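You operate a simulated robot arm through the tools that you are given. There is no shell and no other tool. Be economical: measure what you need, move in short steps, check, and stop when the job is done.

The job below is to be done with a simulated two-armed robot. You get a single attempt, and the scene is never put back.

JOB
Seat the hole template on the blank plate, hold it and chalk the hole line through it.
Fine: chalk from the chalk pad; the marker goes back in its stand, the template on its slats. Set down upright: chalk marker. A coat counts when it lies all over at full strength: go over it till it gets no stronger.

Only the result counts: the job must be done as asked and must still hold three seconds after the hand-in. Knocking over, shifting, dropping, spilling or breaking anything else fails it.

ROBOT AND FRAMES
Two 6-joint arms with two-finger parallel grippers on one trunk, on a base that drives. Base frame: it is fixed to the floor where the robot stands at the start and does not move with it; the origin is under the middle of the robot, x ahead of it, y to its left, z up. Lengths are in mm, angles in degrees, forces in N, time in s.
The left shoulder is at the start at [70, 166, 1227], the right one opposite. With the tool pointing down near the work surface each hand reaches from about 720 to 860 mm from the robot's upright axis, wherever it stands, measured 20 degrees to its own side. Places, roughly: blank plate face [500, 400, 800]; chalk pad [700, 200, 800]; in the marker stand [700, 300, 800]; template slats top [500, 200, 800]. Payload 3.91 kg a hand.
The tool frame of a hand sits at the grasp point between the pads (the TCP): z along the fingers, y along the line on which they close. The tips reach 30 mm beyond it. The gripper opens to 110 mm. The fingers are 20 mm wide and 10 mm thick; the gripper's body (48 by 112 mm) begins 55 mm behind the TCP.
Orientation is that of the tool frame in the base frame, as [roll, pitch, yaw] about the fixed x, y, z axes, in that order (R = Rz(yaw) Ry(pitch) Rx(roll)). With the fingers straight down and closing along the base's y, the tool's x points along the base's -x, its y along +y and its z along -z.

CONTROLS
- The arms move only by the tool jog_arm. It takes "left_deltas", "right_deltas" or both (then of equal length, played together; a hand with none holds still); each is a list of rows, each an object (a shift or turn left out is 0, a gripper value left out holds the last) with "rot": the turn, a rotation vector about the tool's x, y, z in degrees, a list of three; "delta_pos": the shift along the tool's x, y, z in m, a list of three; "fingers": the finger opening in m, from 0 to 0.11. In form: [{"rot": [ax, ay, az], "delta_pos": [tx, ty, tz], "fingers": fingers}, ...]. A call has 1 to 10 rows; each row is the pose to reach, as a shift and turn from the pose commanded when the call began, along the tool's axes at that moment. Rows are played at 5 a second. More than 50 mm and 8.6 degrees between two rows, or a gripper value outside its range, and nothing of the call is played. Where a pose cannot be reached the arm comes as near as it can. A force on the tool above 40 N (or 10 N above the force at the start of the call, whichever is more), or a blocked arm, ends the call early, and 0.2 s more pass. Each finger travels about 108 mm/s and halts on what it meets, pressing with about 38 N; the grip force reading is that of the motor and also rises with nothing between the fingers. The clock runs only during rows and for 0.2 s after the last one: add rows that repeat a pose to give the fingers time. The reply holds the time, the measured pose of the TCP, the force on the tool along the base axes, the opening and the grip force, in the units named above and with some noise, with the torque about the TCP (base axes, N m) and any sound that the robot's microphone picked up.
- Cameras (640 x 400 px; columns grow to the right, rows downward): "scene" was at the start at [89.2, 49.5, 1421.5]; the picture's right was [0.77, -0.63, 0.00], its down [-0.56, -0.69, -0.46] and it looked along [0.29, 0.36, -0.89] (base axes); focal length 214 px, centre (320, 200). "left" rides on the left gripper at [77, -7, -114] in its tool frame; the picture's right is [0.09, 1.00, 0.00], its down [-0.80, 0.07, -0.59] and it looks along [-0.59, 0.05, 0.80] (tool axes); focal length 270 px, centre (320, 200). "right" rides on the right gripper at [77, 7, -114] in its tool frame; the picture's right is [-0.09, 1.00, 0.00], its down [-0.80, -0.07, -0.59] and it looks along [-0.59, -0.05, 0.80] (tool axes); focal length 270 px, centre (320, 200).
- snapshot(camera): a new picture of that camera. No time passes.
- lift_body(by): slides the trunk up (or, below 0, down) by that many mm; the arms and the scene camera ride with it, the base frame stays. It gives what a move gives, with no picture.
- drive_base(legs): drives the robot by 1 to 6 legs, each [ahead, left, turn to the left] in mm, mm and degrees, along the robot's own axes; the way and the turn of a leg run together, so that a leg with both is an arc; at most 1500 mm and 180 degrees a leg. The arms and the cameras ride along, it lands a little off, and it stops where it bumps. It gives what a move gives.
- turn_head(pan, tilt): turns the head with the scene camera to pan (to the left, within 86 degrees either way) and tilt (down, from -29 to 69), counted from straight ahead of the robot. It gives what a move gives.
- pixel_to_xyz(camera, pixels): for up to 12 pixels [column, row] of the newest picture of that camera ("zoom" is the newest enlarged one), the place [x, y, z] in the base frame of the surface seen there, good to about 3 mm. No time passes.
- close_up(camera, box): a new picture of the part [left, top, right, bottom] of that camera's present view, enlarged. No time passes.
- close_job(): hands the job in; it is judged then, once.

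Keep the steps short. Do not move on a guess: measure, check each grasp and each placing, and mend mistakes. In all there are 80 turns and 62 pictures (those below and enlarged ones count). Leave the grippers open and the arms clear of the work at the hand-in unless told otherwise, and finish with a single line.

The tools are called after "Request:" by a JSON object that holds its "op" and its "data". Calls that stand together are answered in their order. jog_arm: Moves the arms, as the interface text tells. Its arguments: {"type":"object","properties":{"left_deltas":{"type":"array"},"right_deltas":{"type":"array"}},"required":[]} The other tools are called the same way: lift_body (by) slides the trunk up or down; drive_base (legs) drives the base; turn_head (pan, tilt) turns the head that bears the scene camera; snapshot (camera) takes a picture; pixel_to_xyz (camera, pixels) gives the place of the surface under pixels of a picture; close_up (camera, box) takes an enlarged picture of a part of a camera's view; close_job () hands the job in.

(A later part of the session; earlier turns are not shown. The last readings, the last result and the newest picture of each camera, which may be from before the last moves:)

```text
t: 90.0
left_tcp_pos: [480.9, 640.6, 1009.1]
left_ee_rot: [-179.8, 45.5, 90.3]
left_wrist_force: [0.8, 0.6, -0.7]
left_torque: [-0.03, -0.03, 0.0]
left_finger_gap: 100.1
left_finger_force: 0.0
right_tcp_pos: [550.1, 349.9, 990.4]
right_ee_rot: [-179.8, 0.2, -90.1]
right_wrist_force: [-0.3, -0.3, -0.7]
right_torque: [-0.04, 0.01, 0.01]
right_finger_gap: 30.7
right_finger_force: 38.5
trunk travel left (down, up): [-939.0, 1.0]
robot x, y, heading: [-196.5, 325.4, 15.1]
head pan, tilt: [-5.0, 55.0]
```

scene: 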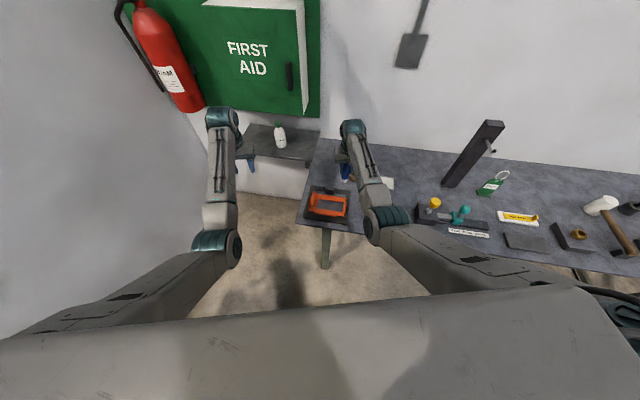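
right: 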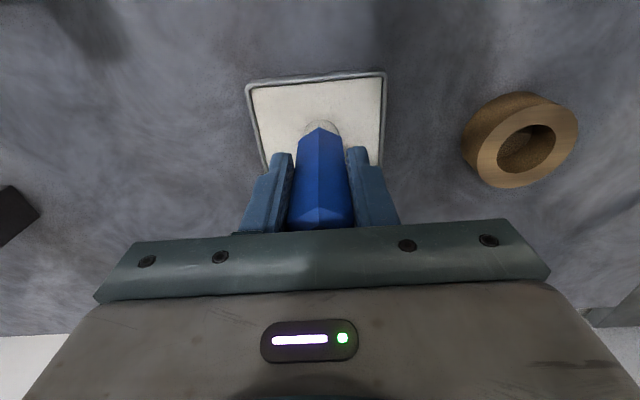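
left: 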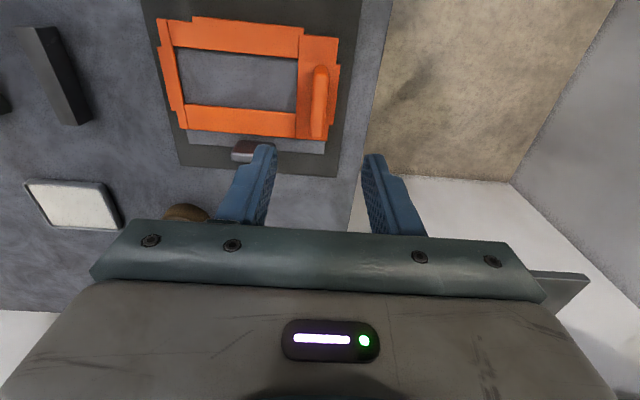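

The left hand is tilted 45° as wanted. I'll look with the right camera, which now views the template from the −y side.

Request:
{"op": "snapshot", "data": {"camera": "right"}}

Request:
{"op": "snapshot", "data": {"camera": "left"}}

```text
23 pictures are left
```

right: 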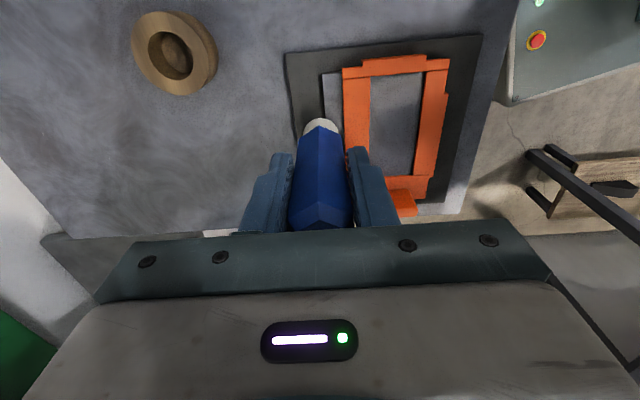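

```text
22 pictures are left
```

left: 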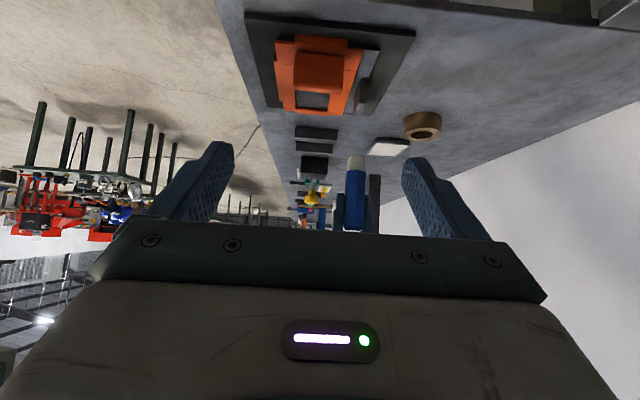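

The left camera sees the fin at (318,72). I'll measure fin and opening from both views.

Request:
{"op": "pixel_to_xyz", "data": {"camera": "left", "pixels": [[297, 70], [340, 72], [318, 56], [318, 87], [296, 57], [343, 58], [318, 72]]}}

Request:
{"op": "pixel_to_xyz", "data": {"camera": "right", "pixels": [[371, 78], [422, 72], [414, 174], [400, 174], [370, 140], [345, 72], [447, 70], [410, 205], [400, 120], [423, 90], [416, 160], [372, 100]]}}

```text
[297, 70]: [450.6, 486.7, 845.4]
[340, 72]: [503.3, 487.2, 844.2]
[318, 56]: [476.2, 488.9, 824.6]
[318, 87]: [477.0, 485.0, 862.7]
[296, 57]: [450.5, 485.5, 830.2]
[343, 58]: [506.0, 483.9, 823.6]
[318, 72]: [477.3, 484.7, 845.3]
```

```text
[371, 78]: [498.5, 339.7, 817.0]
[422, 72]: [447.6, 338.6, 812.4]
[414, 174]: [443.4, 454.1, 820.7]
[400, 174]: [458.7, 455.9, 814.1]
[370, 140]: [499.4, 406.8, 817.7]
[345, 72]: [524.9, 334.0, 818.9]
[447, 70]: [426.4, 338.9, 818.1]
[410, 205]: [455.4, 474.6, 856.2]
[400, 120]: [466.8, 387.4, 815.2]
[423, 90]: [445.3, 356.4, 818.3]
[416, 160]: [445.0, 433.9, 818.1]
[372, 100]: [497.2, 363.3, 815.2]
```

Fin: x 449.5–504 (centre 477), y 474–486, top 863. Opening: about x 447–498, y 338–456. I'll lower the trunk by 60 and bring the left hand around the fin.

Request:
{"op": "lift_body", "data": {"by": -60}}

Request:
{"op": "jog_arm", "data": {"left_deltas": [{"delta_pos": [-0.015, -0.002, 0.03]}, {"delta_pos": [-0.03, -0.004, 0.06]}, {"delta_pos": [-0.045, -0.004, 0.095]}, {"delta_pos": [-0.045, -0.004, 0.13]}, {"delta_pos": [-0.045, -0.004, 0.155]}, {"delta_pos": [-0.045, -0.004, 0.155]}]}}

Request:
{"op": "snapshot", "data": {"camera": "left"}}

```text
t: 91.0
left_tcp_pos: [479.3, 639.8, 950.9]
left_ee_rot: [-179.9, 45.3, 90.2]
left_wrist_force: [0.1, -1.0, 0.4]
left_torque: [0.0, 0.0, 0.0]
left_finger_gap: 100.0
left_finger_force: 0.1
right_tcp_pos: [549.2, 349.4, 929.1]
right_ee_rot: [-179.7, 0.2, -90.1]
right_wrist_force: [-0.3, -0.7, -0.4]
right_torque: [0.02, -0.01, -0.01]
right_finger_gap: 30.8
right_finger_force: 38.0
trunk travel left (down, up): [-879.0, 61.0]
robot x, y, heading: [-193.4, 324.4, 15.3]
head pan, tilt: [-5.0, 55.0]
```

```text
t: 92.4
left_tcp_pos: [476.0, 497.0, 874.4]
left_ee_rot: [-180.0, 45.2, 90.3]
left_wrist_force: [-0.1, -0.2, 0.0]
left_torque: [0.02, 0.0, 0.02]
left_finger_gap: 99.9
left_finger_force: 0.1
right_tcp_pos: [549.6, 348.3, 930.9]
right_ee_rot: [-179.8, 0.3, -90.0]
right_wrist_force: [0.6, 0.8, -0.5]
right_torque: [-0.03, -0.01, -0.01]
right_finger_gap: 30.7
right_finger_force: 38.2
trunk travel left (down, up): [-879.0, 61.0]
robot x, y, heading: [-197.1, 322.9, 15.3]
head pan, tilt: [-5.0, 55.0]
```

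```text
21 pictures are left
```

left: 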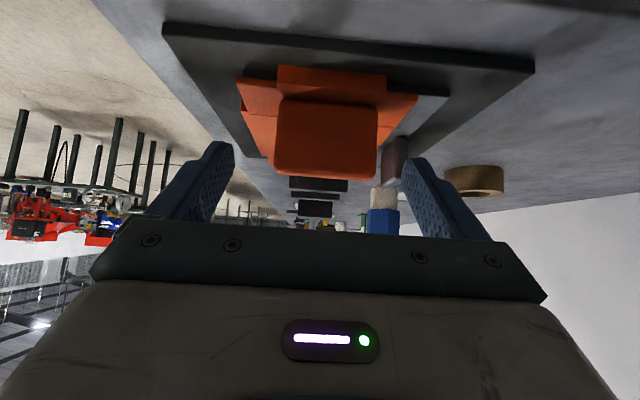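

The fin is between the fingers, slightly to the right. I'll go the last 22 mm and close.

Request:
{"op": "jog_arm", "data": {"left_deltas": [{"delta_pos": [0.0015, 0.0015, 0.011], "fingers": 0.08}, {"delta_pos": [0.003, 0.0015, 0.021], "fingers": 0.07}, {"delta_pos": [0.003, 0.0015, 0.021], "fingers": 0.06}, {"delta_pos": [0.003, 0.0015, 0.021], "fingers": 0.057}, {"delta_pos": [0.003, 0.0015, 0.021], "fingers": 0.04}, {"delta_pos": [0.003, 0.0015, 0.021]}, {"delta_pos": [0.003, 0.0015, 0.021]}]}}

Request:
{"op": "snapshot", "data": {"camera": "right"}}

```text
t: 94.0
left_tcp_pos: [474.1, 485.8, 858.8]
left_ee_rot: [-179.8, 45.2, 90.3]
left_wrist_force: [0.4, -0.6, 0.5]
left_torque: [-0.01, -0.15, 0.03]
left_finger_gap: 59.4
left_finger_force: 38.2
left hand out of reach, approached as far as the arm can: row 2, 3, 4, 5, 6, 7
right_tcp_pos: [549.6, 349.5, 930.0]
right_ee_rot: [-179.9, 0.2, -90.1]
right_wrist_force: [0.5, 0.1, -0.7]
right_torque: [0.03, -0.03, 0.05]
right_finger_gap: 30.7
right_finger_force: 38.5
trunk travel left (down, up): [-879.0, 61.0]
robot x, y, heading: [-194.3, 326.1, 15.4]
head pan, tilt: [-5.0, 55.0]
```

```text
20 pictures are left
```

right: 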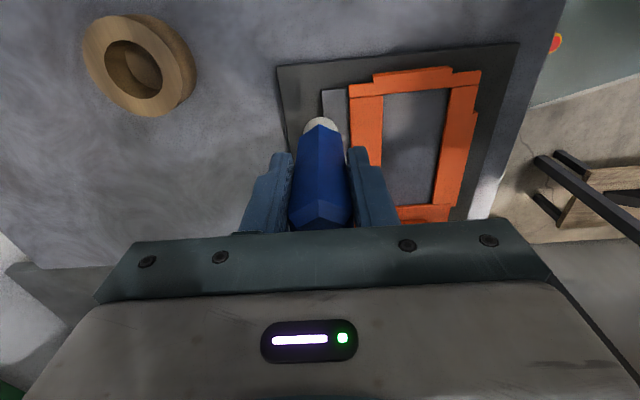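

The fin is gripped (59.4 mm, 38 N). I'll nudge +x by 2 mm to bring the −x lip back against the plate edge and read the force.

Request:
{"op": "jog_arm", "data": {"left_deltas": [{"delta_pos": [0, 0.001, 0]}, {"delta_pos": [0, 0.002, 0]}, {"delta_pos": [0, 0.002, 0]}]}}

Request:
{"op": "pixel_to_xyz", "data": {"camera": "right", "pixels": [[384, 98], [447, 91], [438, 203], [384, 130], [436, 198], [351, 90], [478, 80], [410, 140], [444, 130], [346, 120], [400, 92], [415, 203]]}}

```text
t: 94.8
left_tcp_pos: [475.1, 486.1, 859.0]
left_ee_rot: [-179.9, 45.1, 90.5]
left_wrist_force: [0.2, -0.3, -0.9]
left_torque: [0.07, 0.02, 0.01]
left_finger_gap: 59.4
left_finger_force: 38.0
right_tcp_pos: [550.6, 349.4, 930.6]
right_ee_rot: [-179.8, 0.2, -90.1]
right_wrist_force: [0.7, -0.6, -1.0]
right_torque: [-0.01, 0.01, -0.02]
right_finger_gap: 30.7
right_finger_force: 38.0
trunk travel left (down, up): [-879.0, 61.0]
robot x, y, heading: [-191.0, 318.9, 15.0]
head pan, tilt: [-5.0, 55.0]
```

```text
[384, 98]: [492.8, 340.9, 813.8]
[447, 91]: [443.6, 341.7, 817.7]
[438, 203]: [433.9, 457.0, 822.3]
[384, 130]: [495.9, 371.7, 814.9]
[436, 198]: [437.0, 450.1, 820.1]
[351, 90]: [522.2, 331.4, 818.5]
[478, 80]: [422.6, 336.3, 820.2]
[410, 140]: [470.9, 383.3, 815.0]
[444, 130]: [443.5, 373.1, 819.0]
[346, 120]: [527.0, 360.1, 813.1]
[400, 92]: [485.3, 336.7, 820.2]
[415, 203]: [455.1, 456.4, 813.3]
```

In the picture the template had slipped about 3 mm toward −x, and there's still no force after +2. I'll nudge 2 more until the lip touches.

Request:
{"op": "jog_arm", "data": {"left_deltas": [{"delta_pos": [0, 0.001, 0]}, {"delta_pos": [0, 0.002, 0]}, {"delta_pos": [0, 0.002, 0]}]}}

```text
t: 95.6
left_tcp_pos: [474.0, 486.3, 860.5]
left_ee_rot: [-179.9, 45.3, 90.1]
left_wrist_force: [-0.2, -0.5, -0.6]
left_torque: [0.05, 0.0, -0.02]
left_finger_gap: 59.5
left_finger_force: 38.3
left hand out of reach, approached as far as the arm can: row 2, 3
right_tcp_pos: [550.1, 349.1, 929.8]
right_ee_rot: [-179.8, 0.2, -90.0]
right_wrist_force: [1.1, 0.1, -0.9]
right_torque: [0.01, 0.01, 0.01]
right_finger_gap: 30.9
right_finger_force: 37.3
trunk travel left (down, up): [-879.0, 61.0]
robot x, y, heading: [-193.4, 319.1, 15.3]
head pan, tilt: [-5.0, 55.0]
```

This is the outer reach limit for this trunk height. I'll release, back off and up, lower the trunk for more reach, and grip again.

Request:
{"op": "jog_arm", "data": {"left_deltas": [{"fingers": 0.07}, {"fingers": 0.08}, {"fingers": 0.08, "delta_pos": [0, 0, -0.02]}, {"delta_pos": [-0.012, 0, -0.042]}, {"delta_pos": [-0.027, 0, -0.057]}, {"delta_pos": [-0.042, 0, -0.072]}], "right_deltas": [{"delta_pos": [0, 0, 0]}, {"delta_pos": [0, 0, -0.015]}, {"delta_pos": [0, 0, -0.03]}, {"delta_pos": [0, 0, -0.045]}, {"delta_pos": [0, 0, -0.06]}, {"delta_pos": [0, 0, -0.06]}]}}

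Request:
{"op": "lift_body", "data": {"by": -60}}

Request:
{"op": "snapshot", "data": {"camera": "left"}}

```text
t: 97.0
left_tcp_pos: [474.0, 508.3, 941.5]
left_ee_rot: [-179.8, 45.3, 90.2]
left_wrist_force: [-0.3, -0.1, -0.9]
left_torque: [-0.02, 0.04, 0.01]
left_finger_gap: 80.0
left_finger_force: 0.0
right_tcp_pos: [550.5, 348.2, 990.7]
right_ee_rot: [-179.9, 0.2, -90.1]
right_wrist_force: [0.1, -0.5, -0.8]
right_torque: [-0.01, -0.01, -0.01]
right_finger_gap: 30.9
right_finger_force: 37.9
trunk travel left (down, up): [-879.0, 61.0]
robot x, y, heading: [-197.1, 322.5, 15.3]
head pan, tilt: [-5.0, 55.0]
```

```text
t: 98.0
left_tcp_pos: [473.3, 508.4, 880.3]
left_ee_rot: [-179.9, 45.3, 90.2]
left_wrist_force: [0.4, -0.5, 0.3]
left_torque: [0.02, 0.01, -0.05]
left_finger_gap: 79.7
left_finger_force: 0.1
right_tcp_pos: [550.8, 349.8, 930.7]
right_ee_rot: [-179.7, 0.2, -90.0]
right_wrist_force: [0.0, -0.3, -0.5]
right_torque: [0.0, 0.0, 0.01]
right_finger_gap: 30.6
right_finger_force: 37.5
trunk travel left (down, up): [-819.0, 121.0]
robot x, y, heading: [-195.3, 321.3, 15.1]
head pan, tilt: [-5.0, 55.0]
```

```text
19 pictures are left
```

left: 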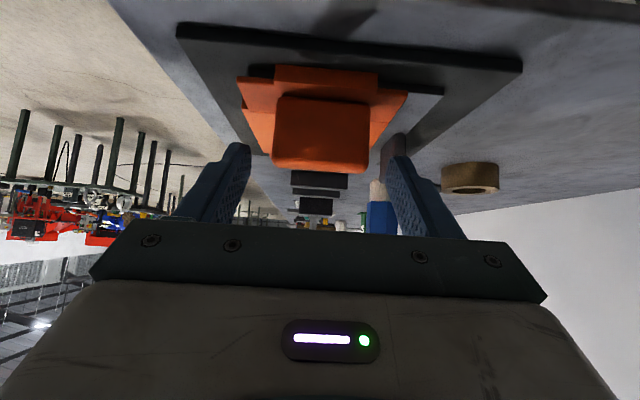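

The fin is centred (321) and the template is still seated. I'll advance 32 mm along the tool, grip, then nudge +x.

Request:
{"op": "jog_arm", "data": {"left_deltas": [{"delta_pos": [0, 0, 0.016]}, {"delta_pos": [0, 0, 0.032]}, {"delta_pos": [0, 0, 0.032], "fingers": 0.065}, {"delta_pos": [0, 0, 0.032], "fingers": 0.04}, {"delta_pos": [0, 0, 0.032]}, {"delta_pos": [0, 0.001, 0.032]}, {"delta_pos": [0, 0.002, 0.032]}, {"delta_pos": [0, 0.003, 0.032]}, {"delta_pos": [0, 0.003, 0.032]}]}}

```text
t: 100.0
left_tcp_pos: [477.5, 485.6, 857.4]
left_ee_rot: [-179.9, 45.3, 90.2]
left_wrist_force: [-2.3, -0.1, 1.7]
left_torque: [-0.04, 0.27, -0.04]
left_finger_gap: 59.3
left_finger_force: 37.7
right_tcp_pos: [548.8, 348.4, 930.3]
right_ee_rot: [-179.7, 0.2, -90.1]
right_wrist_force: [-0.3, -0.4, -1.0]
right_torque: [-0.03, -0.02, 0.01]
right_finger_gap: 30.8
right_finger_force: 37.5
trunk travel left (down, up): [-819.0, 121.0]
robot x, y, heading: [-194.6, 320.8, 15.1]
head pan, tilt: [-5.0, 55.0]
```

Light contact at x (−2.3 N): the lip touches and the template is held. Now I move the marker over the opening, x first and then y.

Request:
{"op": "jog_arm", "data": {"right_deltas": [{"delta_pos": [0, 0.037, 0]}, {"delta_pos": [0, 0.0745, 0]}, {"delta_pos": [-0.02, 0.0745, 0]}, {"delta_pos": [-0.035, 0.0745, 0.005]}, {"delta_pos": [-0.035, 0.0745, 0.01]}]}}

Request:
{"op": "snapshot", "data": {"camera": "right"}}

```text
t: 101.2
left_tcp_pos: [476.8, 484.4, 858.0]
left_ee_rot: [-179.9, 45.3, 90.2]
left_wrist_force: [-2.1, -0.6, 2.1]
left_torque: [0.01, 0.12, -0.02]
left_finger_gap: 59.5
left_finger_force: 38.1
right_tcp_pos: [475.0, 384.9, 919.9]
right_ee_rot: [-179.7, 0.2, -90.1]
right_wrist_force: [-0.8, 0.0, -0.4]
right_torque: [-0.03, 0.0, 0.01]
right_finger_gap: 30.9
right_finger_force: 38.2
trunk travel left (down, up): [-819.0, 121.0]
robot x, y, heading: [-196.9, 324.5, 15.2]
head pan, tilt: [-5.0, 55.0]
```

```text
18 pictures are left
```

right: 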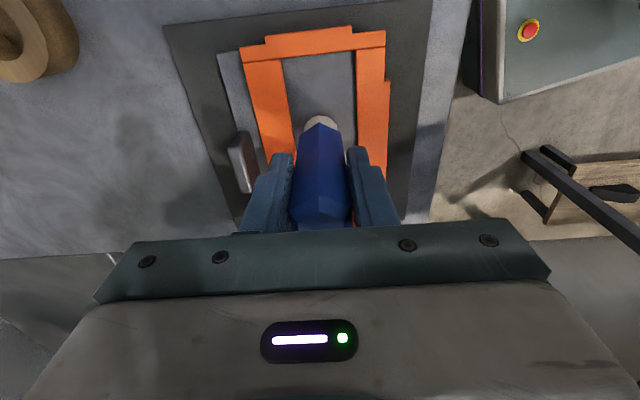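

The tip is over the opening. I'll measure opening edges and tip.

Request:
{"op": "pixel_to_xyz", "data": {"camera": "right", "pixels": [[280, 62], [357, 50], [361, 100], [286, 95], [320, 54], [320, 118], [306, 122], [338, 122], [300, 100], [348, 100], [320, 62]]}}

Request:
{"op": "jog_arm", "data": {"right_deltas": [{"delta_pos": [0, 0, 0.01]}, {"delta_pos": [0, 0, 0.016]}, {"delta_pos": [0, 0, 0.019]}, {"delta_pos": [0, 0, 0.021]}, {"delta_pos": [0, 0, 0.022]}, {"delta_pos": [0, 0, 0.022]}]}}

```text
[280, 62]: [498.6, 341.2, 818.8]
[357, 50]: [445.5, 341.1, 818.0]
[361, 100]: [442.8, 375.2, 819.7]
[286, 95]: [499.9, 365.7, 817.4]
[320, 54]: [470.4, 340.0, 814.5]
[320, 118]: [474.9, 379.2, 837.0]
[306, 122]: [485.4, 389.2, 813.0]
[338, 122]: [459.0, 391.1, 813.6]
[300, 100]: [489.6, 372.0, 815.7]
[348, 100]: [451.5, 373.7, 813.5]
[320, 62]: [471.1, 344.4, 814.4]
```

```text
t: 102.6
left_tcp_pos: [474.5, 484.7, 860.0]
left_ee_rot: [179.8, 45.3, 90.1]
left_wrist_force: [0.4, -0.4, -2.0]
left_torque: [0.06, 0.0, -0.01]
left_finger_gap: 59.6
left_finger_force: 38.1
right_tcp_pos: [474.5, 383.7, 902.2]
right_ee_rot: [-179.3, 0.3, -90.1]
right_wrist_force: [7.0, 0.8, 31.4]
right_torque: [0.37, -0.13, -0.05]
right_finger_gap: 30.6
right_finger_force: 37.8
trunk travel left (down, up): [-819.0, 121.0]
robot x, y, heading: [-196.1, 320.6, 15.1]
head pan, tilt: [-5.0, 55.0]
```

31 N is too much, so I'll ease up 3 mm and look.

Request:
{"op": "jog_arm", "data": {"right_deltas": [{"delta_pos": [0, 0, -0.0025]}, {"delta_pos": [0, 0, -0.0025]}]}}

Request:
{"op": "close_up", "data": {"camera": "right", "box": [150, 0, 450, 190]}}

```text
t: 103.2
left_tcp_pos: [475.7, 484.7, 859.3]
left_ee_rot: [-180.0, 45.3, 90.2]
left_wrist_force: [1.2, 0.1, -1.5]
left_torque: [0.01, 0.02, 0.03]
left_finger_gap: 59.4
left_finger_force: 37.8
right_tcp_pos: [474.5, 383.7, 902.9]
right_ee_rot: [-179.6, 0.2, -90.1]
right_wrist_force: [7.9, 1.5, 23.2]
right_torque: [0.34, -0.7, -0.08]
right_finger_gap: 30.5
right_finger_force: 38.3
trunk travel left (down, up): [-819.0, 121.0]
robot x, y, heading: [-195.5, 322.9, 15.2]
head pan, tilt: [-5.0, 55.0]
```

```text
2.11 times, centred on (300, 95) of right
```

zoom: 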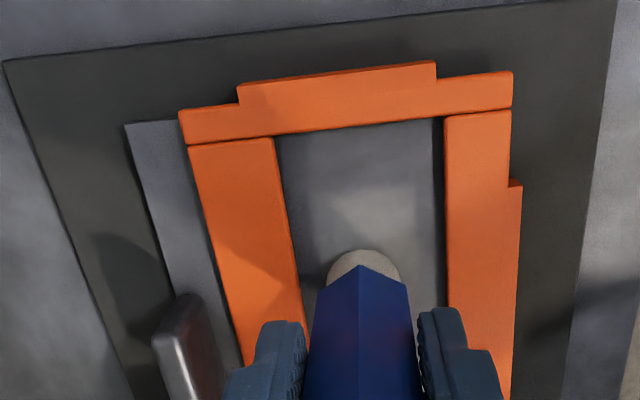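

It's on the plate inside the opening. I'll ease off to about 10 N and draw the first lane along y, then check the mark.

Request:
{"op": "jog_arm", "data": {"right_deltas": [{"delta_pos": [0, 0, -0.004]}, {"delta_pos": [0.017, 0, -0.004]}, {"delta_pos": [0.034, 0, -0.004]}, {"delta_pos": [0.017, 0, -0.004]}, {"delta_pos": [0, 0, -0.004]}, {"delta_pos": [-0.02, 0, -0.004]}, {"delta_pos": [-0.04, 0, -0.004]}, {"delta_pos": [-0.049, 0, -0.004]}, {"delta_pos": [-0.04, 0, -0.004]}]}}

Request:
{"op": "close_up", "data": {"camera": "right", "box": [150, 0, 450, 190]}}

```text
t: 105.2
left_tcp_pos: [476.1, 485.1, 858.1]
left_ee_rot: [-179.9, 45.3, 90.2]
left_wrist_force: [0.8, -0.1, 1.6]
left_torque: [-0.23, -0.14, -0.03]
left_finger_gap: 59.3
left_finger_force: 38.0
right_tcp_pos: [475.5, 422.5, 905.2]
right_ee_rot: [-179.8, 0.2, -90.1]
right_wrist_force: [0.2, 0.0, -0.7]
right_torque: [-0.02, -0.02, 0.0]
right_finger_gap: 30.8
right_finger_force: 38.4
trunk travel left (down, up): [-819.0, 121.0]
robot x, y, heading: [-190.9, 323.6, 15.3]
head pan, tilt: [-5.0, 55.0]
```

```text
2.11 times, centred on (300, 95) of right
```

zoom: 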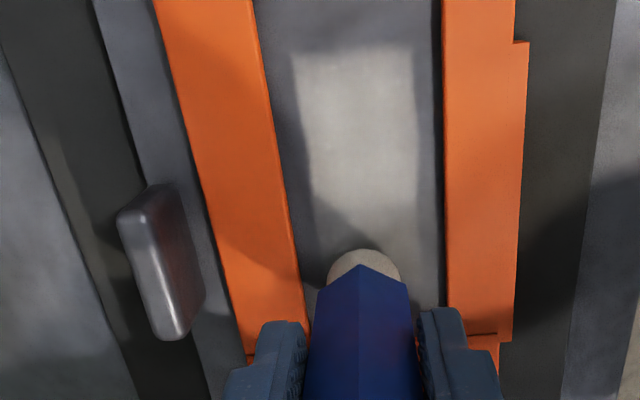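

A pale mark shows, but the tip is now just off the plate. I'll measure the mark's extent before continuing with a bit more pressure.

Request:
{"op": "pixel_to_xyz", "data": {"camera": "zoom", "pixels": [[295, 57], [412, 55], [310, 190], [418, 190], [275, 120], [441, 120], [355, 120], [330, 275], [398, 275], [362, 255]]}}

Request:
{"op": "jog_arm", "data": {"right_deltas": [{"delta_pos": [0, 0, 0.004]}, {"delta_pos": [-0.012, 0, 0.004]}, {"delta_pos": [-0.012, 0.013, 0.004]}, {"delta_pos": [0.01, 0.013, 0.004]}, {"delta_pos": [0.035, 0.013, 0.004]}, {"delta_pos": [0.055, 0.013, 0.004]}, {"delta_pos": [0.073, 0.013, 0.004]}, {"delta_pos": [0.073, 0, 0.004]}, {"delta_pos": [0.073, -0.01, 0.004]}, {"delta_pos": [0.05, -0.01, 0.004]}]}}

```text
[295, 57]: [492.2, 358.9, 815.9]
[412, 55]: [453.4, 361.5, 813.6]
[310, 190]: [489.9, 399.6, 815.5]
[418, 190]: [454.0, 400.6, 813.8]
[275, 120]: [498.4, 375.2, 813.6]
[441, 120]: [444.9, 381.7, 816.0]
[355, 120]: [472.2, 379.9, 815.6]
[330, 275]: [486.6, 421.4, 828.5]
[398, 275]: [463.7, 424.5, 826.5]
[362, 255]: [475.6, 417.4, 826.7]
```

```text
t: 107.4
left_tcp_pos: [476.1, 485.1, 859.5]
left_ee_rot: [180.0, 45.2, 90.1]
left_wrist_force: [2.2, 0.5, 0.3]
left_torque: [-0.01, -0.1, 0.23]
left_finger_gap: 59.4
left_finger_force: 38.4
right_tcp_pos: [485.8, 373.9, 901.8]
right_ee_rot: [-179.6, 0.0, -90.3]
right_wrist_force: [-1.6, -5.5, 13.2]
right_torque: [-0.36, 0.35, 0.0]
right_finger_gap: 31.0
right_finger_force: 38.1
trunk travel left (down, up): [-819.0, 121.0]
robot x, y, heading: [-195.3, 321.4, 15.2]
head pan, tilt: [-5.0, 55.0]
```

13 N now, which is good. I'll continue the third lane and return down the middle, then look.

Request:
{"op": "jog_arm", "data": {"right_deltas": [{"delta_pos": [-0.02, 0, 0]}, {"delta_pos": [-0.04, 0, 0]}, {"delta_pos": [-0.06, 0, 0]}, {"delta_pos": [-0.06, 0.011, 0]}, {"delta_pos": [-0.04, 0.011, 0]}, {"delta_pos": [-0.02, 0.011, 0]}, {"delta_pos": [0, 0.011, 0]}, {"delta_pos": [0.022, 0.011, 0]}, {"delta_pos": [0.022, 0.022, 0]}, {"delta_pos": [0.0, 0.022, 0]}]}}

Request:
{"op": "jog_arm", "data": {"right_deltas": [{"delta_pos": [-0.02, 0, 0]}, {"delta_pos": [-0.04, 0, 0]}, {"delta_pos": [-0.06, 0, 0]}, {"delta_pos": [-0.06, -0.011, 0]}, {"delta_pos": [-0.06, -0.022, 0]}, {"delta_pos": [-0.04, -0.022, 0]}, {"delta_pos": [-0.02, -0.022, 0]}, {"delta_pos": [0.0, -0.022, 0]}, {"delta_pos": [0.022, -0.022, 0]}, {"delta_pos": [0.022, -0.022, -0.025]}]}}

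Request:
{"op": "close_up", "data": {"camera": "right", "box": [150, 0, 450, 190]}}

```text
t: 109.6
left_tcp_pos: [477.7, 485.5, 856.9]
left_ee_rot: [-179.9, 45.4, 90.2]
left_wrist_force: [-1.5, -1.4, 1.1]
left_torque: [0.05, 0.04, -0.02]
left_finger_gap: 59.5
left_finger_force: 37.8
right_tcp_pos: [463.8, 375.0, 900.6]
right_ee_rot: [-179.8, 0.2, -90.2]
right_wrist_force: [0.3, -0.3, -0.4]
right_torque: [-0.05, -0.02, 0.01]
right_finger_gap: 30.7
right_finger_force: 37.9
trunk travel left (down, up): [-819.0, 121.0]
robot x, y, heading: [-194.1, 320.1, 14.8]
head pan, tilt: [-5.0, 55.0]
```

```text
t: 111.8
left_tcp_pos: [477.0, 485.7, 857.7]
left_ee_rot: [-180.0, 45.3, 90.3]
left_wrist_force: [-0.6, 0.2, 3.3]
left_torque: [0.11, -0.07, 0.01]
left_finger_gap: 59.7
left_finger_force: 38.0
right_tcp_pos: [484.8, 353.3, 925.6]
right_ee_rot: [-179.8, 0.2, -90.0]
right_wrist_force: [-0.3, 0.2, -0.4]
right_torque: [0.03, -0.02, -0.01]
right_finger_gap: 30.7
right_finger_force: 38.3
trunk travel left (down, up): [-819.0, 121.0]
robot x, y, heading: [-196.2, 322.5, 15.1]
head pan, tilt: [-5.0, 55.0]
```

```text
2.11 times, centred on (300, 95) of right
```

zoom: 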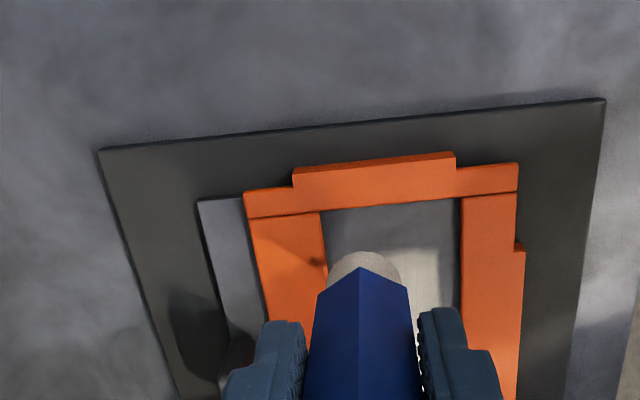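

I'll back the right hand off in −y and up to see the whole mark.

Request:
{"op": "jog_arm", "data": {"right_deltas": [{"delta_pos": [0.02, 0, -0.03]}, {"delta_pos": [0.06, 0, -0.04]}, {"delta_pos": [0.1, 0, -0.04]}, {"delta_pos": [0.13, 0, -0.04]}]}}

Request:
{"op": "close_up", "data": {"camera": "right", "box": [170, 40, 470, 230]}}

```text
t: 112.8
left_tcp_pos: [478.3, 485.0, 857.1]
left_ee_rot: [-179.9, 45.1, 90.3]
left_wrist_force: [-0.3, 1.3, 2.2]
left_torque: [-0.29, -0.06, 0.01]
left_finger_gap: 59.6
left_finger_force: 37.7
right_tcp_pos: [502.7, 223.5, 942.9]
right_ee_rot: [-179.6, 0.2, -90.2]
right_wrist_force: [-0.4, 0.5, -0.1]
right_torque: [0.01, -0.01, 0.01]
right_finger_gap: 31.1
right_finger_force: 37.5
right hand out of reach, approached as far as the arm can: row 2, 3, 4
trunk travel left (down, up): [-819.0, 121.0]
robot x, y, heading: [-193.0, 323.9, 15.0]
head pan, tilt: [-5.0, 55.0]
```

```text
2.11 times, centred on (320, 135) of right
```

zoom: 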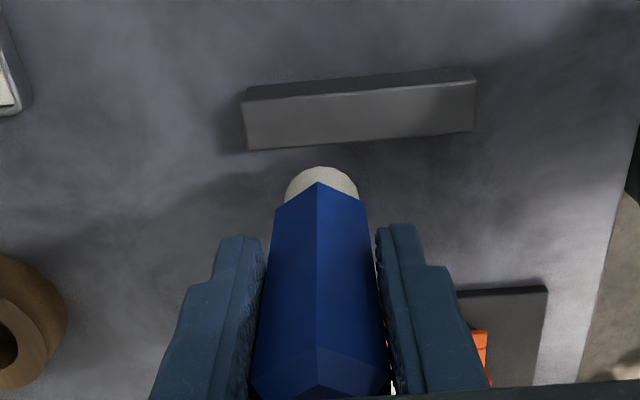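

The camera view is blocked by the hand, so I'll use the scene camera on the plate at about (325,205).

Request:
{"op": "close_up", "data": {"camera": "scene", "box": [270, 160, 380, 240]}}

```text
5.00 times, centred on (325, 200) of scene
5 turns are left
```

zoom: 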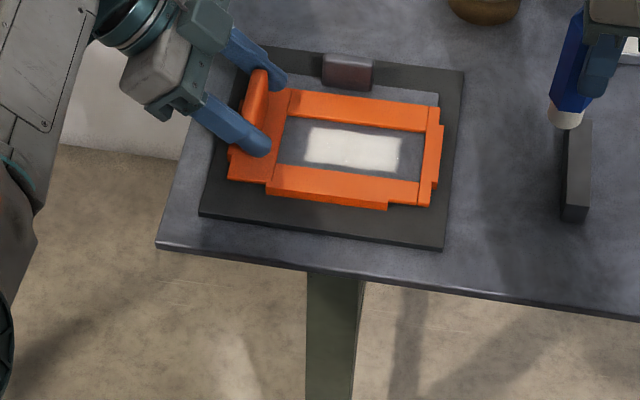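

The white patch looks solid, and only 5 turns are left, so I'll batch the work. I do one more full pass over the patch and look at it. Then I lift the held template, raise the trunk and drive 245 mm toward −y to bring it over its slats.

Request:
{"op": "jog_arm", "data": {"right_deltas": [{"delta_pos": [-0.04, 0.015, 0]}, {"delta_pos": [-0.08, 0.029, 0]}, {"delta_pos": [-0.12, 0.0297, 0]}, {"delta_pos": [-0.1615, 0.0297, 0.018]}, {"delta_pos": [-0.1615, 0.0297, 0.035]}, {"delta_pos": [-0.1615, 0.0297, 0.042]}, {"delta_pos": [-0.1615, 0.0297, 0.045]}, {"delta_pos": [-0.1445, 0.0297, 0.045]}, {"delta_pos": [-0.1275, 0.0297, 0.045]}, {"delta_pos": [-0.1275, 0.0397, 0.045]}]}}

Request:
{"op": "jog_arm", "data": {"right_deltas": [{"delta_pos": [-0.02, 0, 0]}, {"delta_pos": [-0.04, 0, 0]}, {"delta_pos": [-0.06, 0, 0]}, {"delta_pos": [-0.083, 0, 0]}, {"delta_pos": [-0.083, -0.01, 0]}, {"delta_pos": [-0.06, -0.01, 0]}, {"delta_pos": [-0.04, -0.01, 0]}, {"delta_pos": [-0.02, -0.01, 0]}, {"delta_pos": [0, -0.01, 0]}, {"delta_pos": [0, -0.02, 0]}]}}

Request:
{"op": "jog_arm", "data": {"right_deltas": [{"delta_pos": [-0.02, 0, 0]}, {"delta_pos": [-0.04, 0, 0]}, {"delta_pos": [-0.06, 0, 0]}, {"delta_pos": [-0.083, 0, 0]}, {"delta_pos": [-0.083, 0, -0.03]}, {"delta_pos": [-0.083, 0, -0.06]}, {"delta_pos": [-0.04, 0, -0.065]}, {"delta_pos": [0, 0, -0.065]}, {"delta_pos": [0.045, 0, -0.065]}, {"delta_pos": [0.08, 0, -0.065]}]}}

Request:
{"op": "close_up", "data": {"camera": "scene", "box": [270, 160, 380, 240]}}

Request:
{"op": "jog_arm", "data": {"left_deltas": [{"delta_pos": [-0.007, 0, -0.007]}, {"delta_pos": [-0.018, 0, -0.018]}, {"delta_pos": [-0.032, 0, -0.032]}, {"delta_pos": [-0.0424, 0, -0.0424]}]}}

Request:
{"op": "lift_body", "data": {"by": 100}}

Request:
{"op": "close_up", "data": {"camera": "scene", "box": [270, 160, 380, 240]}}

Request:
{"op": "drive_base", "data": {"legs": [[-60.5, -237.4, 0]]}}

Request:
{"op": "close_up", "data": {"camera": "scene", "box": [220, 130, 420, 260]}}

Request:
{"op": "snapshot", "data": {"camera": "left"}}

```text
t: 115.0
left_tcp_pos: [476.4, 483.7, 860.1]
left_ee_rot: [180.0, 45.3, 90.1]
left_wrist_force: [0.1, -0.1, -1.0]
left_torque: [0.05, -0.01, -0.01]
left_finger_gap: 59.8
left_finger_force: 38.2
right_tcp_pos: [463.8, 349.6, 900.5]
right_ee_rot: [-179.1, 0.2, -90.2]
right_wrist_force: [12.1, -0.8, 32.6]
right_torque: [0.04, -0.92, -0.01]
right_finger_gap: 30.7
right_finger_force: 37.8
right hand out of reach, approached as far as the arm can: row 1, 2
trunk travel left (down, up): [-819.0, 121.0]
robot x, y, heading: [-191.6, 322.5, 14.8]
head pan, tilt: [-5.0, 55.0]
```

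```text
t: 117.2
left_tcp_pos: [477.0, 484.8, 857.6]
left_ee_rot: [-180.0, 45.3, 90.2]
left_wrist_force: [-0.2, -0.7, 0.1]
left_torque: [0.01, -0.06, -0.05]
left_finger_gap: 59.6
left_finger_force: 37.9
right_tcp_pos: [483.6, 352.3, 896.5]
right_ee_rot: [-179.8, 0.2, -90.2]
right_wrist_force: [1.1, 0.4, -0.3]
right_torque: [0.0, -0.03, -0.01]
right_finger_gap: 30.9
right_finger_force: 37.4
trunk travel left (down, up): [-819.0, 121.0]
robot x, y, heading: [-194.9, 320.6, 15.3]
head pan, tilt: [-5.0, 55.0]
```

```text
t: 119.4
left_tcp_pos: [476.0, 484.0, 858.7]
left_ee_rot: [-179.9, 45.3, 90.3]
left_wrist_force: [0.9, 0.0, 0.6]
left_torque: [-0.26, -0.11, 0.0]
left_finger_gap: 59.4
left_finger_force: 38.0
right_tcp_pos: [493.3, 274.5, 943.8]
right_ee_rot: [-179.5, 0.3, -90.0]
right_wrist_force: [-0.1, 0.5, -0.4]
right_torque: [-0.02, -0.02, 0.01]
right_finger_gap: 30.9
right_finger_force: 37.7
right hand out of reach, approached as far as the arm can: row 9, 10
trunk travel left (down, up): [-819.0, 121.0]
robot x, y, heading: [-196.0, 325.3, 15.2]
head pan, tilt: [-5.0, 55.0]
```

```text
5.00 times, centred on (325, 200) of scene
```

zoom: 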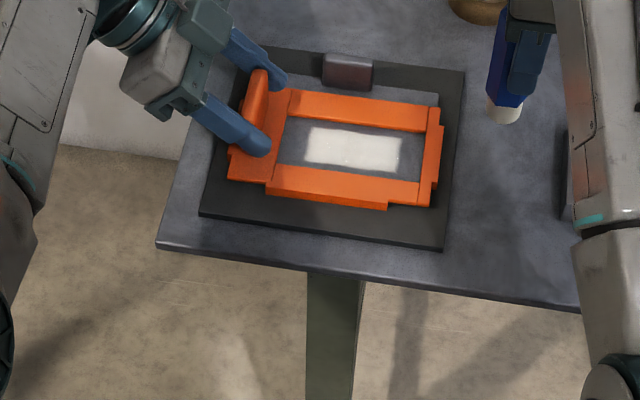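

```text
t: 120.4
left_tcp_pos: [477.4, 484.1, 918.6]
left_ee_rot: [-179.7, 45.3, 90.3]
left_wrist_force: [0.2, -0.1, -0.8]
left_torque: [0.08, -0.01, 0.01]
left_finger_gap: 59.3
left_finger_force: 37.8
right_tcp_pos: [493.7, 276.7, 944.1]
right_ee_rot: [-179.7, 0.3, -90.1]
right_wrist_force: [1.0, -0.2, -0.6]
right_torque: [-0.01, -0.02, 0.0]
right_finger_gap: 30.8
right_finger_force: 37.9
trunk travel left (down, up): [-819.0, 121.0]
robot x, y, heading: [-194.7, 322.1, 15.3]
head pan, tilt: [-5.0, 55.0]
```

```text
t: 121.8
left_tcp_pos: [477.9, 485.4, 1017.8]
left_ee_rot: [-179.8, 45.3, 90.3]
left_wrist_force: [-1.2, -0.7, -0.9]
left_torque: [0.04, -0.01, 0.02]
left_finger_gap: 59.4
left_finger_force: 37.8
right_tcp_pos: [494.3, 275.4, 1044.0]
right_ee_rot: [-179.7, 0.2, -90.1]
right_wrist_force: [0.0, 0.9, 0.0]
right_torque: [0.0, 0.01, -0.02]
right_finger_gap: 30.6
right_finger_force: 37.7
trunk travel left (down, up): [-919.0, 21.0]
robot x, y, heading: [-195.7, 323.4, 15.1]
head pan, tilt: [-5.0, 55.0]
```

```text
5.00 times, centred on (325, 200) of scene
```

zoom: 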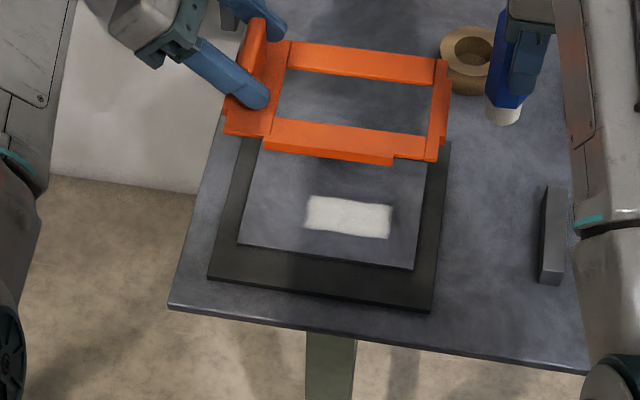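

```text
t: 123.6
left_tcp_pos: [482.1, 242.4, 1016.5]
left_ee_rot: [-179.7, 45.4, 90.3]
left_wrist_force: [0.3, -0.9, -1.4]
left_torque: [0.04, -0.01, -0.02]
left_finger_gap: 59.6
left_finger_force: 37.7
right_tcp_pos: [498.3, 33.7, 1043.7]
right_ee_rot: [-179.7, 0.2, -90.1]
right_wrist_force: [0.5, -0.1, 0.0]
right_torque: [0.04, 0.0, 0.01]
right_finger_gap: 30.9
right_finger_force: 38.4
trunk travel left (down, up): [-919.0, 21.0]
robot x, y, heading: [-191.5, 79.0, 15.0]
head pan, tilt: [-5.0, 55.0]
```

```text
3.08 times, centred on (320, 195) of scene
```

zoom: 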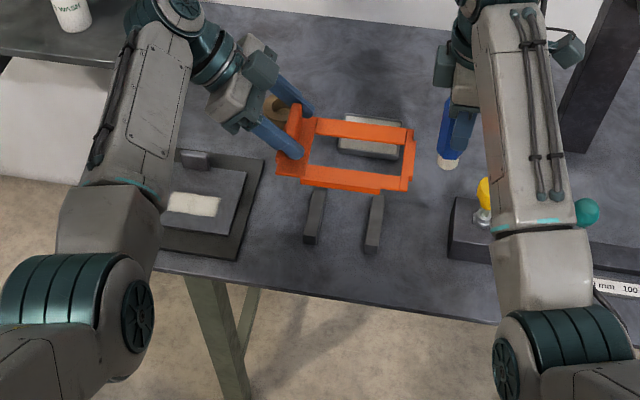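

```text
9 pictures are left
4 turns are left
```

left: 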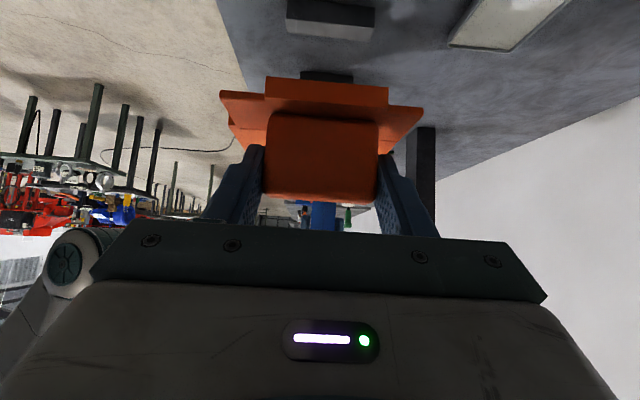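

The coat is a solid white rectangle and the template hangs over the slats: TCP (482.1,242.4), target (480,240.6). I'll lower it, release, retreat, drive to the marker stand with the same heading, and turn the right tool back to yaw 180.

Request:
{"op": "lift_body", "data": {"by": -85}}

Request:
{"op": "jog_arm", "data": {"left_deltas": [{"delta_pos": [0.019, -0.002, 0.0216]}, {"delta_pos": [0.0345, -0.002, 0.037]}, {"delta_pos": [0.0397, -0.002, 0.0423]}, {"delta_pos": [0.0415, -0.002, 0.0441]}, {"delta_pos": [0.0433, -0.002, 0.0459]}, {"delta_pos": [0.0443, -0.002, 0.0469]}, {"delta_pos": [0.0443, -0.002, 0.0469]}]}}

Request:
{"op": "jog_arm", "data": {"left_deltas": [{"fingers": 0.065}, {"fingers": 0.075}, {"fingers": 0.085}, {"fingers": 0.09}, {"delta_pos": [0, 0, -0.02]}, {"delta_pos": [0, 0, -0.045]}, {"delta_pos": [-0.015, 0, -0.06]}, {"delta_pos": [-0.03, 0, -0.08]}]}}

Request:
{"op": "lift_body", "data": {"by": 100}}

Request:
{"op": "close_up", "data": {"camera": "scene", "box": [220, 130, 420, 260]}}

Request:
{"op": "drive_base", "data": {"legs": [[157, 178.4, 0]]}}

Request:
{"op": "jog_arm", "data": {"right_deltas": [{"rot": [0, 0, 8.2]}, {"rot": [0, 0, 16.4]}, {"rot": [0, 0, 24.6]}, {"rot": [0, 0, 32.8]}, {"rot": [0, 0, 41]}, {"rot": [0, 0, 49.2]}, {"rot": [0, 0, 57.4]}, {"rot": [0, 0, 65.6]}, {"rot": [0, 0, 73.8]}, {"rot": [0, 0, 82]}]}}

Request:
{"op": "jog_arm", "data": {"right_deltas": [{"rot": [0, 0, 4]}, {"rot": [0, 0, 8]}, {"rot": [0, 0, 8]}]}}

Request:
{"op": "snapshot", "data": {"camera": "right"}}

Request:
{"op": "pixel_to_xyz", "data": {"camera": "right", "pixels": [[320, 118], [320, 124], [310, 124], [330, 124]]}}

```text
t: 124.8
left_tcp_pos: [481.2, 241.0, 932.3]
left_ee_rot: [-179.8, 45.3, 90.3]
left_wrist_force: [-0.8, -0.1, -1.2]
left_torque: [0.05, 0.01, -0.02]
left_finger_gap: 59.5
left_finger_force: 38.3
right_tcp_pos: [498.4, 32.6, 960.1]
right_ee_rot: [-179.6, 0.2, -90.1]
right_wrist_force: [-0.1, -0.1, -0.2]
right_torque: [0.01, 0.0, 0.03]
right_finger_gap: 30.4
right_finger_force: 38.0
trunk travel left (down, up): [-834.0, 106.0]
robot x, y, heading: [-189.1, 77.0, 15.3]
head pan, tilt: [-5.0, 55.0]
```

```text
t: 126.4
left_tcp_pos: [479.4, 239.3, 869.2]
left_ee_rot: [-179.9, 45.2, 90.2]
left_wrist_force: [1.7, 1.0, 4.4]
left_torque: [-0.15, 0.06, 0.08]
left_finger_gap: 59.5
left_finger_force: 37.6
right_tcp_pos: [498.4, 30.7, 958.9]
right_ee_rot: [-179.6, 0.3, -90.1]
right_wrist_force: [-0.3, 0.6, -0.9]
right_torque: [0.02, -0.02, -0.02]
right_finger_gap: 30.8
right_finger_force: 37.9
trunk travel left (down, up): [-834.0, 106.0]
robot x, y, heading: [-194.1, 75.7, 15.3]
head pan, tilt: [-5.0, 55.0]
```

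```text
t: 128.2
left_tcp_pos: [479.0, 274.4, 945.9]
left_ee_rot: [-179.9, 45.3, 90.3]
left_wrist_force: [0.0, 1.2, 0.6]
left_torque: [0.03, 0.0, -0.04]
left_finger_gap: 90.1
left_finger_force: 0.1
right_tcp_pos: [498.1, 32.1, 958.1]
right_ee_rot: [-179.6, 0.3, -90.1]
right_wrist_force: [-0.1, -0.1, -1.3]
right_torque: [0.0, -0.02, 0.02]
right_finger_gap: 30.5
right_finger_force: 38.5
trunk travel left (down, up): [-834.0, 106.0]
robot x, y, heading: [-189.9, 79.3, 15.2]
head pan, tilt: [-5.0, 55.0]
```

```text
t: 129.5
left_tcp_pos: [479.5, 275.2, 1045.4]
left_ee_rot: [-179.8, 45.2, 90.3]
left_wrist_force: [-0.3, -0.4, -0.1]
left_torque: [0.02, 0.0, 0.02]
left_finger_gap: 90.1
left_finger_force: 0.2
right_tcp_pos: [497.6, 32.1, 1059.2]
right_ee_rot: [-179.6, 0.3, -90.1]
right_wrist_force: [0.3, -0.3, 0.0]
right_torque: [-0.04, 0.0, 0.02]
right_finger_gap: 30.7
right_finger_force: 37.8
trunk travel left (down, up): [-934.0, 6.0]
robot x, y, heading: [-190.9, 82.7, 15.3]
head pan, tilt: [-5.0, 55.0]
```

```text
3.08 times, centred on (320, 195) of scene
```

zoom: 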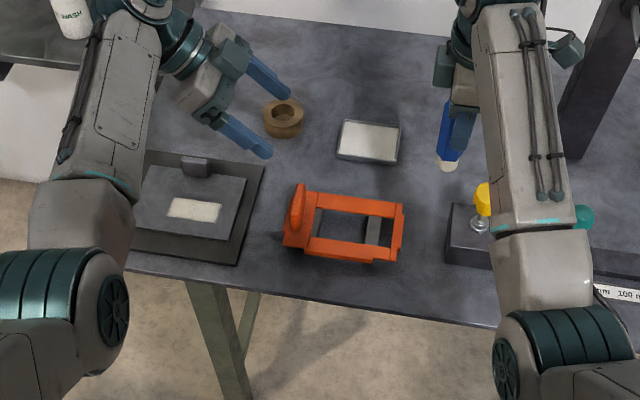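

```text
t: 131.3
left_tcp_pos: [583.5, 485.2, 1046.9]
left_ee_rot: [-179.9, 45.2, 90.3]
left_wrist_force: [0.4, 0.1, 0.8]
left_torque: [-0.01, 0.02, 0.02]
left_finger_gap: 90.2
left_finger_force: 0.1
right_tcp_pos: [601.9, 242.3, 1060.1]
right_ee_rot: [-179.7, 0.4, -90.1]
right_wrist_force: [-0.4, 0.4, -0.8]
right_torque: [0.03, 0.0, -0.02]
right_finger_gap: 30.9
right_finger_force: 37.8
trunk travel left (down, up): [-934.0, 6.0]
robot x, y, heading: [-90.1, 290.0, 15.3]
head pan, tilt: [-5.0, 55.0]
```

```text
t: 133.5
left_tcp_pos: [584.7, 487.6, 1046.1]
left_ee_rot: [-179.8, 45.4, 90.1]
left_wrist_force: [0.1, 0.1, -0.3]
left_torque: [0.0, 0.02, -0.02]
left_finger_gap: 89.9
left_finger_force: 0.0
right_tcp_pos: [602.8, 243.8, 1058.9]
right_ee_rot: [179.8, 0.4, -172.3]
right_wrist_force: [0.5, -0.7, -0.9]
right_torque: [0.0, 0.03, 0.03]
right_finger_gap: 30.6
right_finger_force: 38.1
trunk travel left (down, up): [-934.0, 6.0]
robot x, y, heading: [-88.0, 291.4, 15.4]
head pan, tilt: [-5.0, 55.0]
```

```text
t: 134.3
left_tcp_pos: [585.5, 487.5, 1044.6]
left_ee_rot: [-179.8, 45.3, 90.2]
left_wrist_force: [0.4, 0.1, 0.4]
left_torque: [-0.01, -0.01, -0.01]
left_finger_gap: 89.8
left_finger_force: 0.0
right_tcp_pos: [604.3, 245.7, 1057.3]
right_ee_rot: [179.8, 0.4, 179.7]
right_wrist_force: [0.0, 0.2, 0.1]
right_torque: [-0.03, 0.05, -0.01]
right_finger_gap: 30.4
right_finger_force: 38.0
trunk travel left (down, up): [-934.0, 6.0]
robot x, y, heading: [-82.7, 289.6, 15.0]
head pan, tilt: [-5.0, 55.0]
```

```text
7 pictures are left
```

right: 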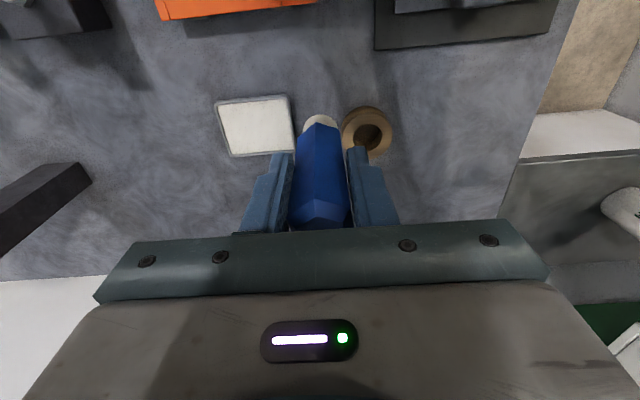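

```text
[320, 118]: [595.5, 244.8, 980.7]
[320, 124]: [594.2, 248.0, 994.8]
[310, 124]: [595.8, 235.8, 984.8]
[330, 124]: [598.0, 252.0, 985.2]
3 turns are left
```

The template rests on its slats. Now I bring the marker above its stand at about (675.6,299.8), lower the trunk, take several readings to average and look at tip versus ring.

Request:
{"op": "jog_arm", "data": {"right_deltas": [{"delta_pos": [-0.03, 0.023, 0]}, {"delta_pos": [-0.06, 0.046, 0]}, {"delta_pos": [-0.0726, 0.0558, 0]}, {"delta_pos": [-0.0726, 0.0558, 0]}]}}

Request:
{"op": "lift_body", "data": {"by": -105}}

Request:
{"op": "jog_arm", "data": {"right_deltas": [{"delta_pos": [0, 0, 0]}]}}

Request:
{"op": "jog_arm", "data": {"right_deltas": [{"delta_pos": [0, 0, 0]}]}}

Request:
{"op": "jog_arm", "data": {"right_deltas": [{"delta_pos": [0, 0, 0]}]}}

Request:
{"op": "jog_arm", "data": {"right_deltas": [{"delta_pos": [0, 0, 0]}]}}

Request:
{"op": "close_up", "data": {"camera": "right", "box": [270, 60, 380, 140]}}

Request:
{"op": "pixel_to_xyz", "data": {"camera": "zoom", "pixels": [[290, 305], [290, 320], [130, 260], [500, 260], [310, 90], [310, 160], [180, 260], [440, 260], [400, 180], [220, 180]]}}

Request:
{"op": "snapshot", "data": {"camera": "scene"}}

```text
t: 135.3
left_tcp_pos: [584.0, 488.2, 1044.9]
left_ee_rot: [-179.9, 45.3, 90.3]
left_wrist_force: [0.4, 0.0, -0.5]
left_torque: [0.01, 0.01, -0.01]
left_finger_gap: 90.0
left_finger_force: 0.0
right_tcp_pos: [675.7, 299.6, 1059.3]
right_ee_rot: [179.6, 0.3, 179.7]
right_wrist_force: [0.2, 0.3, -0.4]
right_torque: [0.02, 0.02, -0.01]
right_finger_gap: 30.9
right_finger_force: 37.9
trunk travel left (down, up): [-934.0, 6.0]
robot x, y, heading: [-86.9, 293.7, 15.3]
head pan, tilt: [-5.0, 55.0]
```

```text
t: 136.7
left_tcp_pos: [585.0, 487.9, 941.5]
left_ee_rot: [-179.8, 45.3, 90.2]
left_wrist_force: [-0.5, -0.1, -0.2]
left_torque: [0.03, -0.01, -0.04]
left_finger_gap: 90.0
left_finger_force: 0.0
right_tcp_pos: [676.2, 300.0, 954.9]
right_ee_rot: [179.8, 0.4, 179.8]
right_wrist_force: [-0.2, 0.1, -0.2]
right_torque: [0.01, 0.0, -0.01]
right_finger_gap: 30.6
right_finger_force: 37.3
trunk travel left (down, up): [-829.0, 111.0]
robot x, y, heading: [-85.4, 291.5, 15.0]
head pan, tilt: [-5.0, 55.0]
```

```text
t: 137.1
left_tcp_pos: [584.3, 486.2, 941.0]
left_ee_rot: [-179.9, 45.3, 90.2]
left_wrist_force: [-0.3, -0.2, 0.0]
left_torque: [0.0, 0.0, -0.01]
left_finger_gap: 89.8
left_finger_force: 0.1
right_tcp_pos: [677.2, 299.7, 953.5]
right_ee_rot: [179.8, 0.2, 179.9]
right_wrist_force: [-0.6, -0.3, -0.9]
right_torque: [0.01, 0.04, 0.02]
right_finger_gap: 30.4
right_finger_force: 38.3
trunk travel left (down, up): [-829.0, 111.0]
robot x, y, heading: [-87.0, 287.2, 14.9]
head pan, tilt: [-5.0, 55.0]
```

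```text
t: 137.4
left_tcp_pos: [584.8, 486.8, 940.5]
left_ee_rot: [-179.8, 45.2, 90.2]
left_wrist_force: [-0.6, -0.2, 0.0]
left_torque: [0.01, -0.02, -0.01]
left_finger_gap: 90.1
left_finger_force: 0.1
right_tcp_pos: [676.3, 299.6, 954.4]
right_ee_rot: [179.9, 0.3, 179.9]
right_wrist_force: [0.7, -0.1, -0.6]
right_torque: [0.01, -0.02, 0.01]
right_finger_gap: 30.4
right_finger_force: 37.8
trunk travel left (down, up): [-829.0, 111.0]
robot x, y, heading: [-87.2, 289.7, 15.1]
head pan, tilt: [-5.0, 55.0]
```

```text
t: 137.8
left_tcp_pos: [585.3, 486.8, 940.8]
left_ee_rot: [-179.8, 45.3, 90.3]
left_wrist_force: [0.8, -0.3, 0.0]
left_torque: [-0.05, -0.03, 0.0]
left_finger_gap: 90.1
left_finger_force: 0.1
right_tcp_pos: [676.7, 298.4, 954.0]
right_ee_rot: [179.8, 0.3, 180.0]
right_wrist_force: [0.0, 0.3, 0.1]
right_torque: [-0.01, -0.03, 0.0]
right_finger_gap: 30.2
right_finger_force: 38.4
trunk travel left (down, up): [-829.0, 111.0]
robot x, y, heading: [-85.9, 289.4, 15.2]
head pan, tilt: [-5.0, 55.0]
```

```text
t: 138.2
left_tcp_pos: [585.1, 486.4, 940.4]
left_ee_rot: [-179.8, 45.3, 90.2]
left_wrist_force: [-0.2, 0.4, 0.2]
left_torque: [0.03, 0.0, -0.01]
left_finger_gap: 90.1
left_finger_force: 0.1
right_tcp_pos: [676.0, 299.2, 953.8]
right_ee_rot: [179.9, 0.2, 179.9]
right_wrist_force: [0.0, 0.0, -0.4]
right_torque: [0.02, 0.02, -0.01]
right_finger_gap: 30.0
right_finger_force: 38.3
trunk travel left (down, up): [-829.0, 111.0]
robot x, y, heading: [-88.7, 292.3, 15.2]
head pan, tilt: [-5.0, 55.0]
```

```text
5.00 times, centred on (325, 100) of right
```

zoom: 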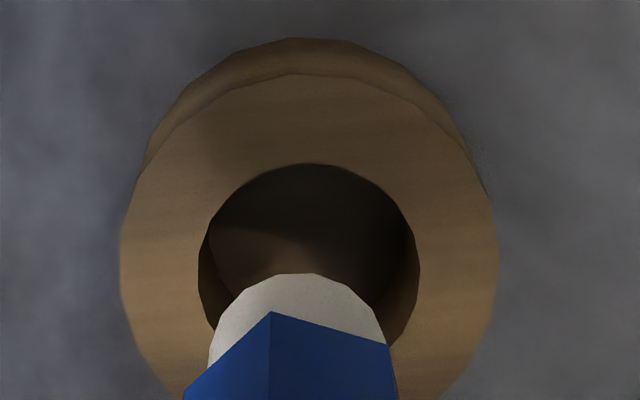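

```text
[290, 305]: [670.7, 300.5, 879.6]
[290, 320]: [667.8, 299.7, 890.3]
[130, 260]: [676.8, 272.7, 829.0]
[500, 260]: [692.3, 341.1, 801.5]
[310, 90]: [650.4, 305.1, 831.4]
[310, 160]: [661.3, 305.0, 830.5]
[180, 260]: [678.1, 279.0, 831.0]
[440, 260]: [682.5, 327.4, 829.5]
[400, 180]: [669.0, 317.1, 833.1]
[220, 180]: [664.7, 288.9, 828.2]
```

```text
5 pictures are left
2 turns are left
```

scene: 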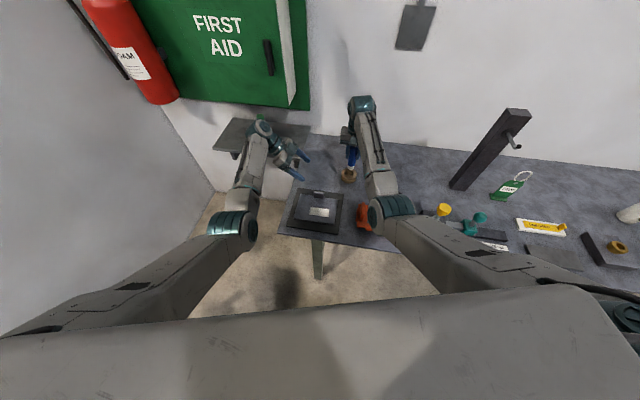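

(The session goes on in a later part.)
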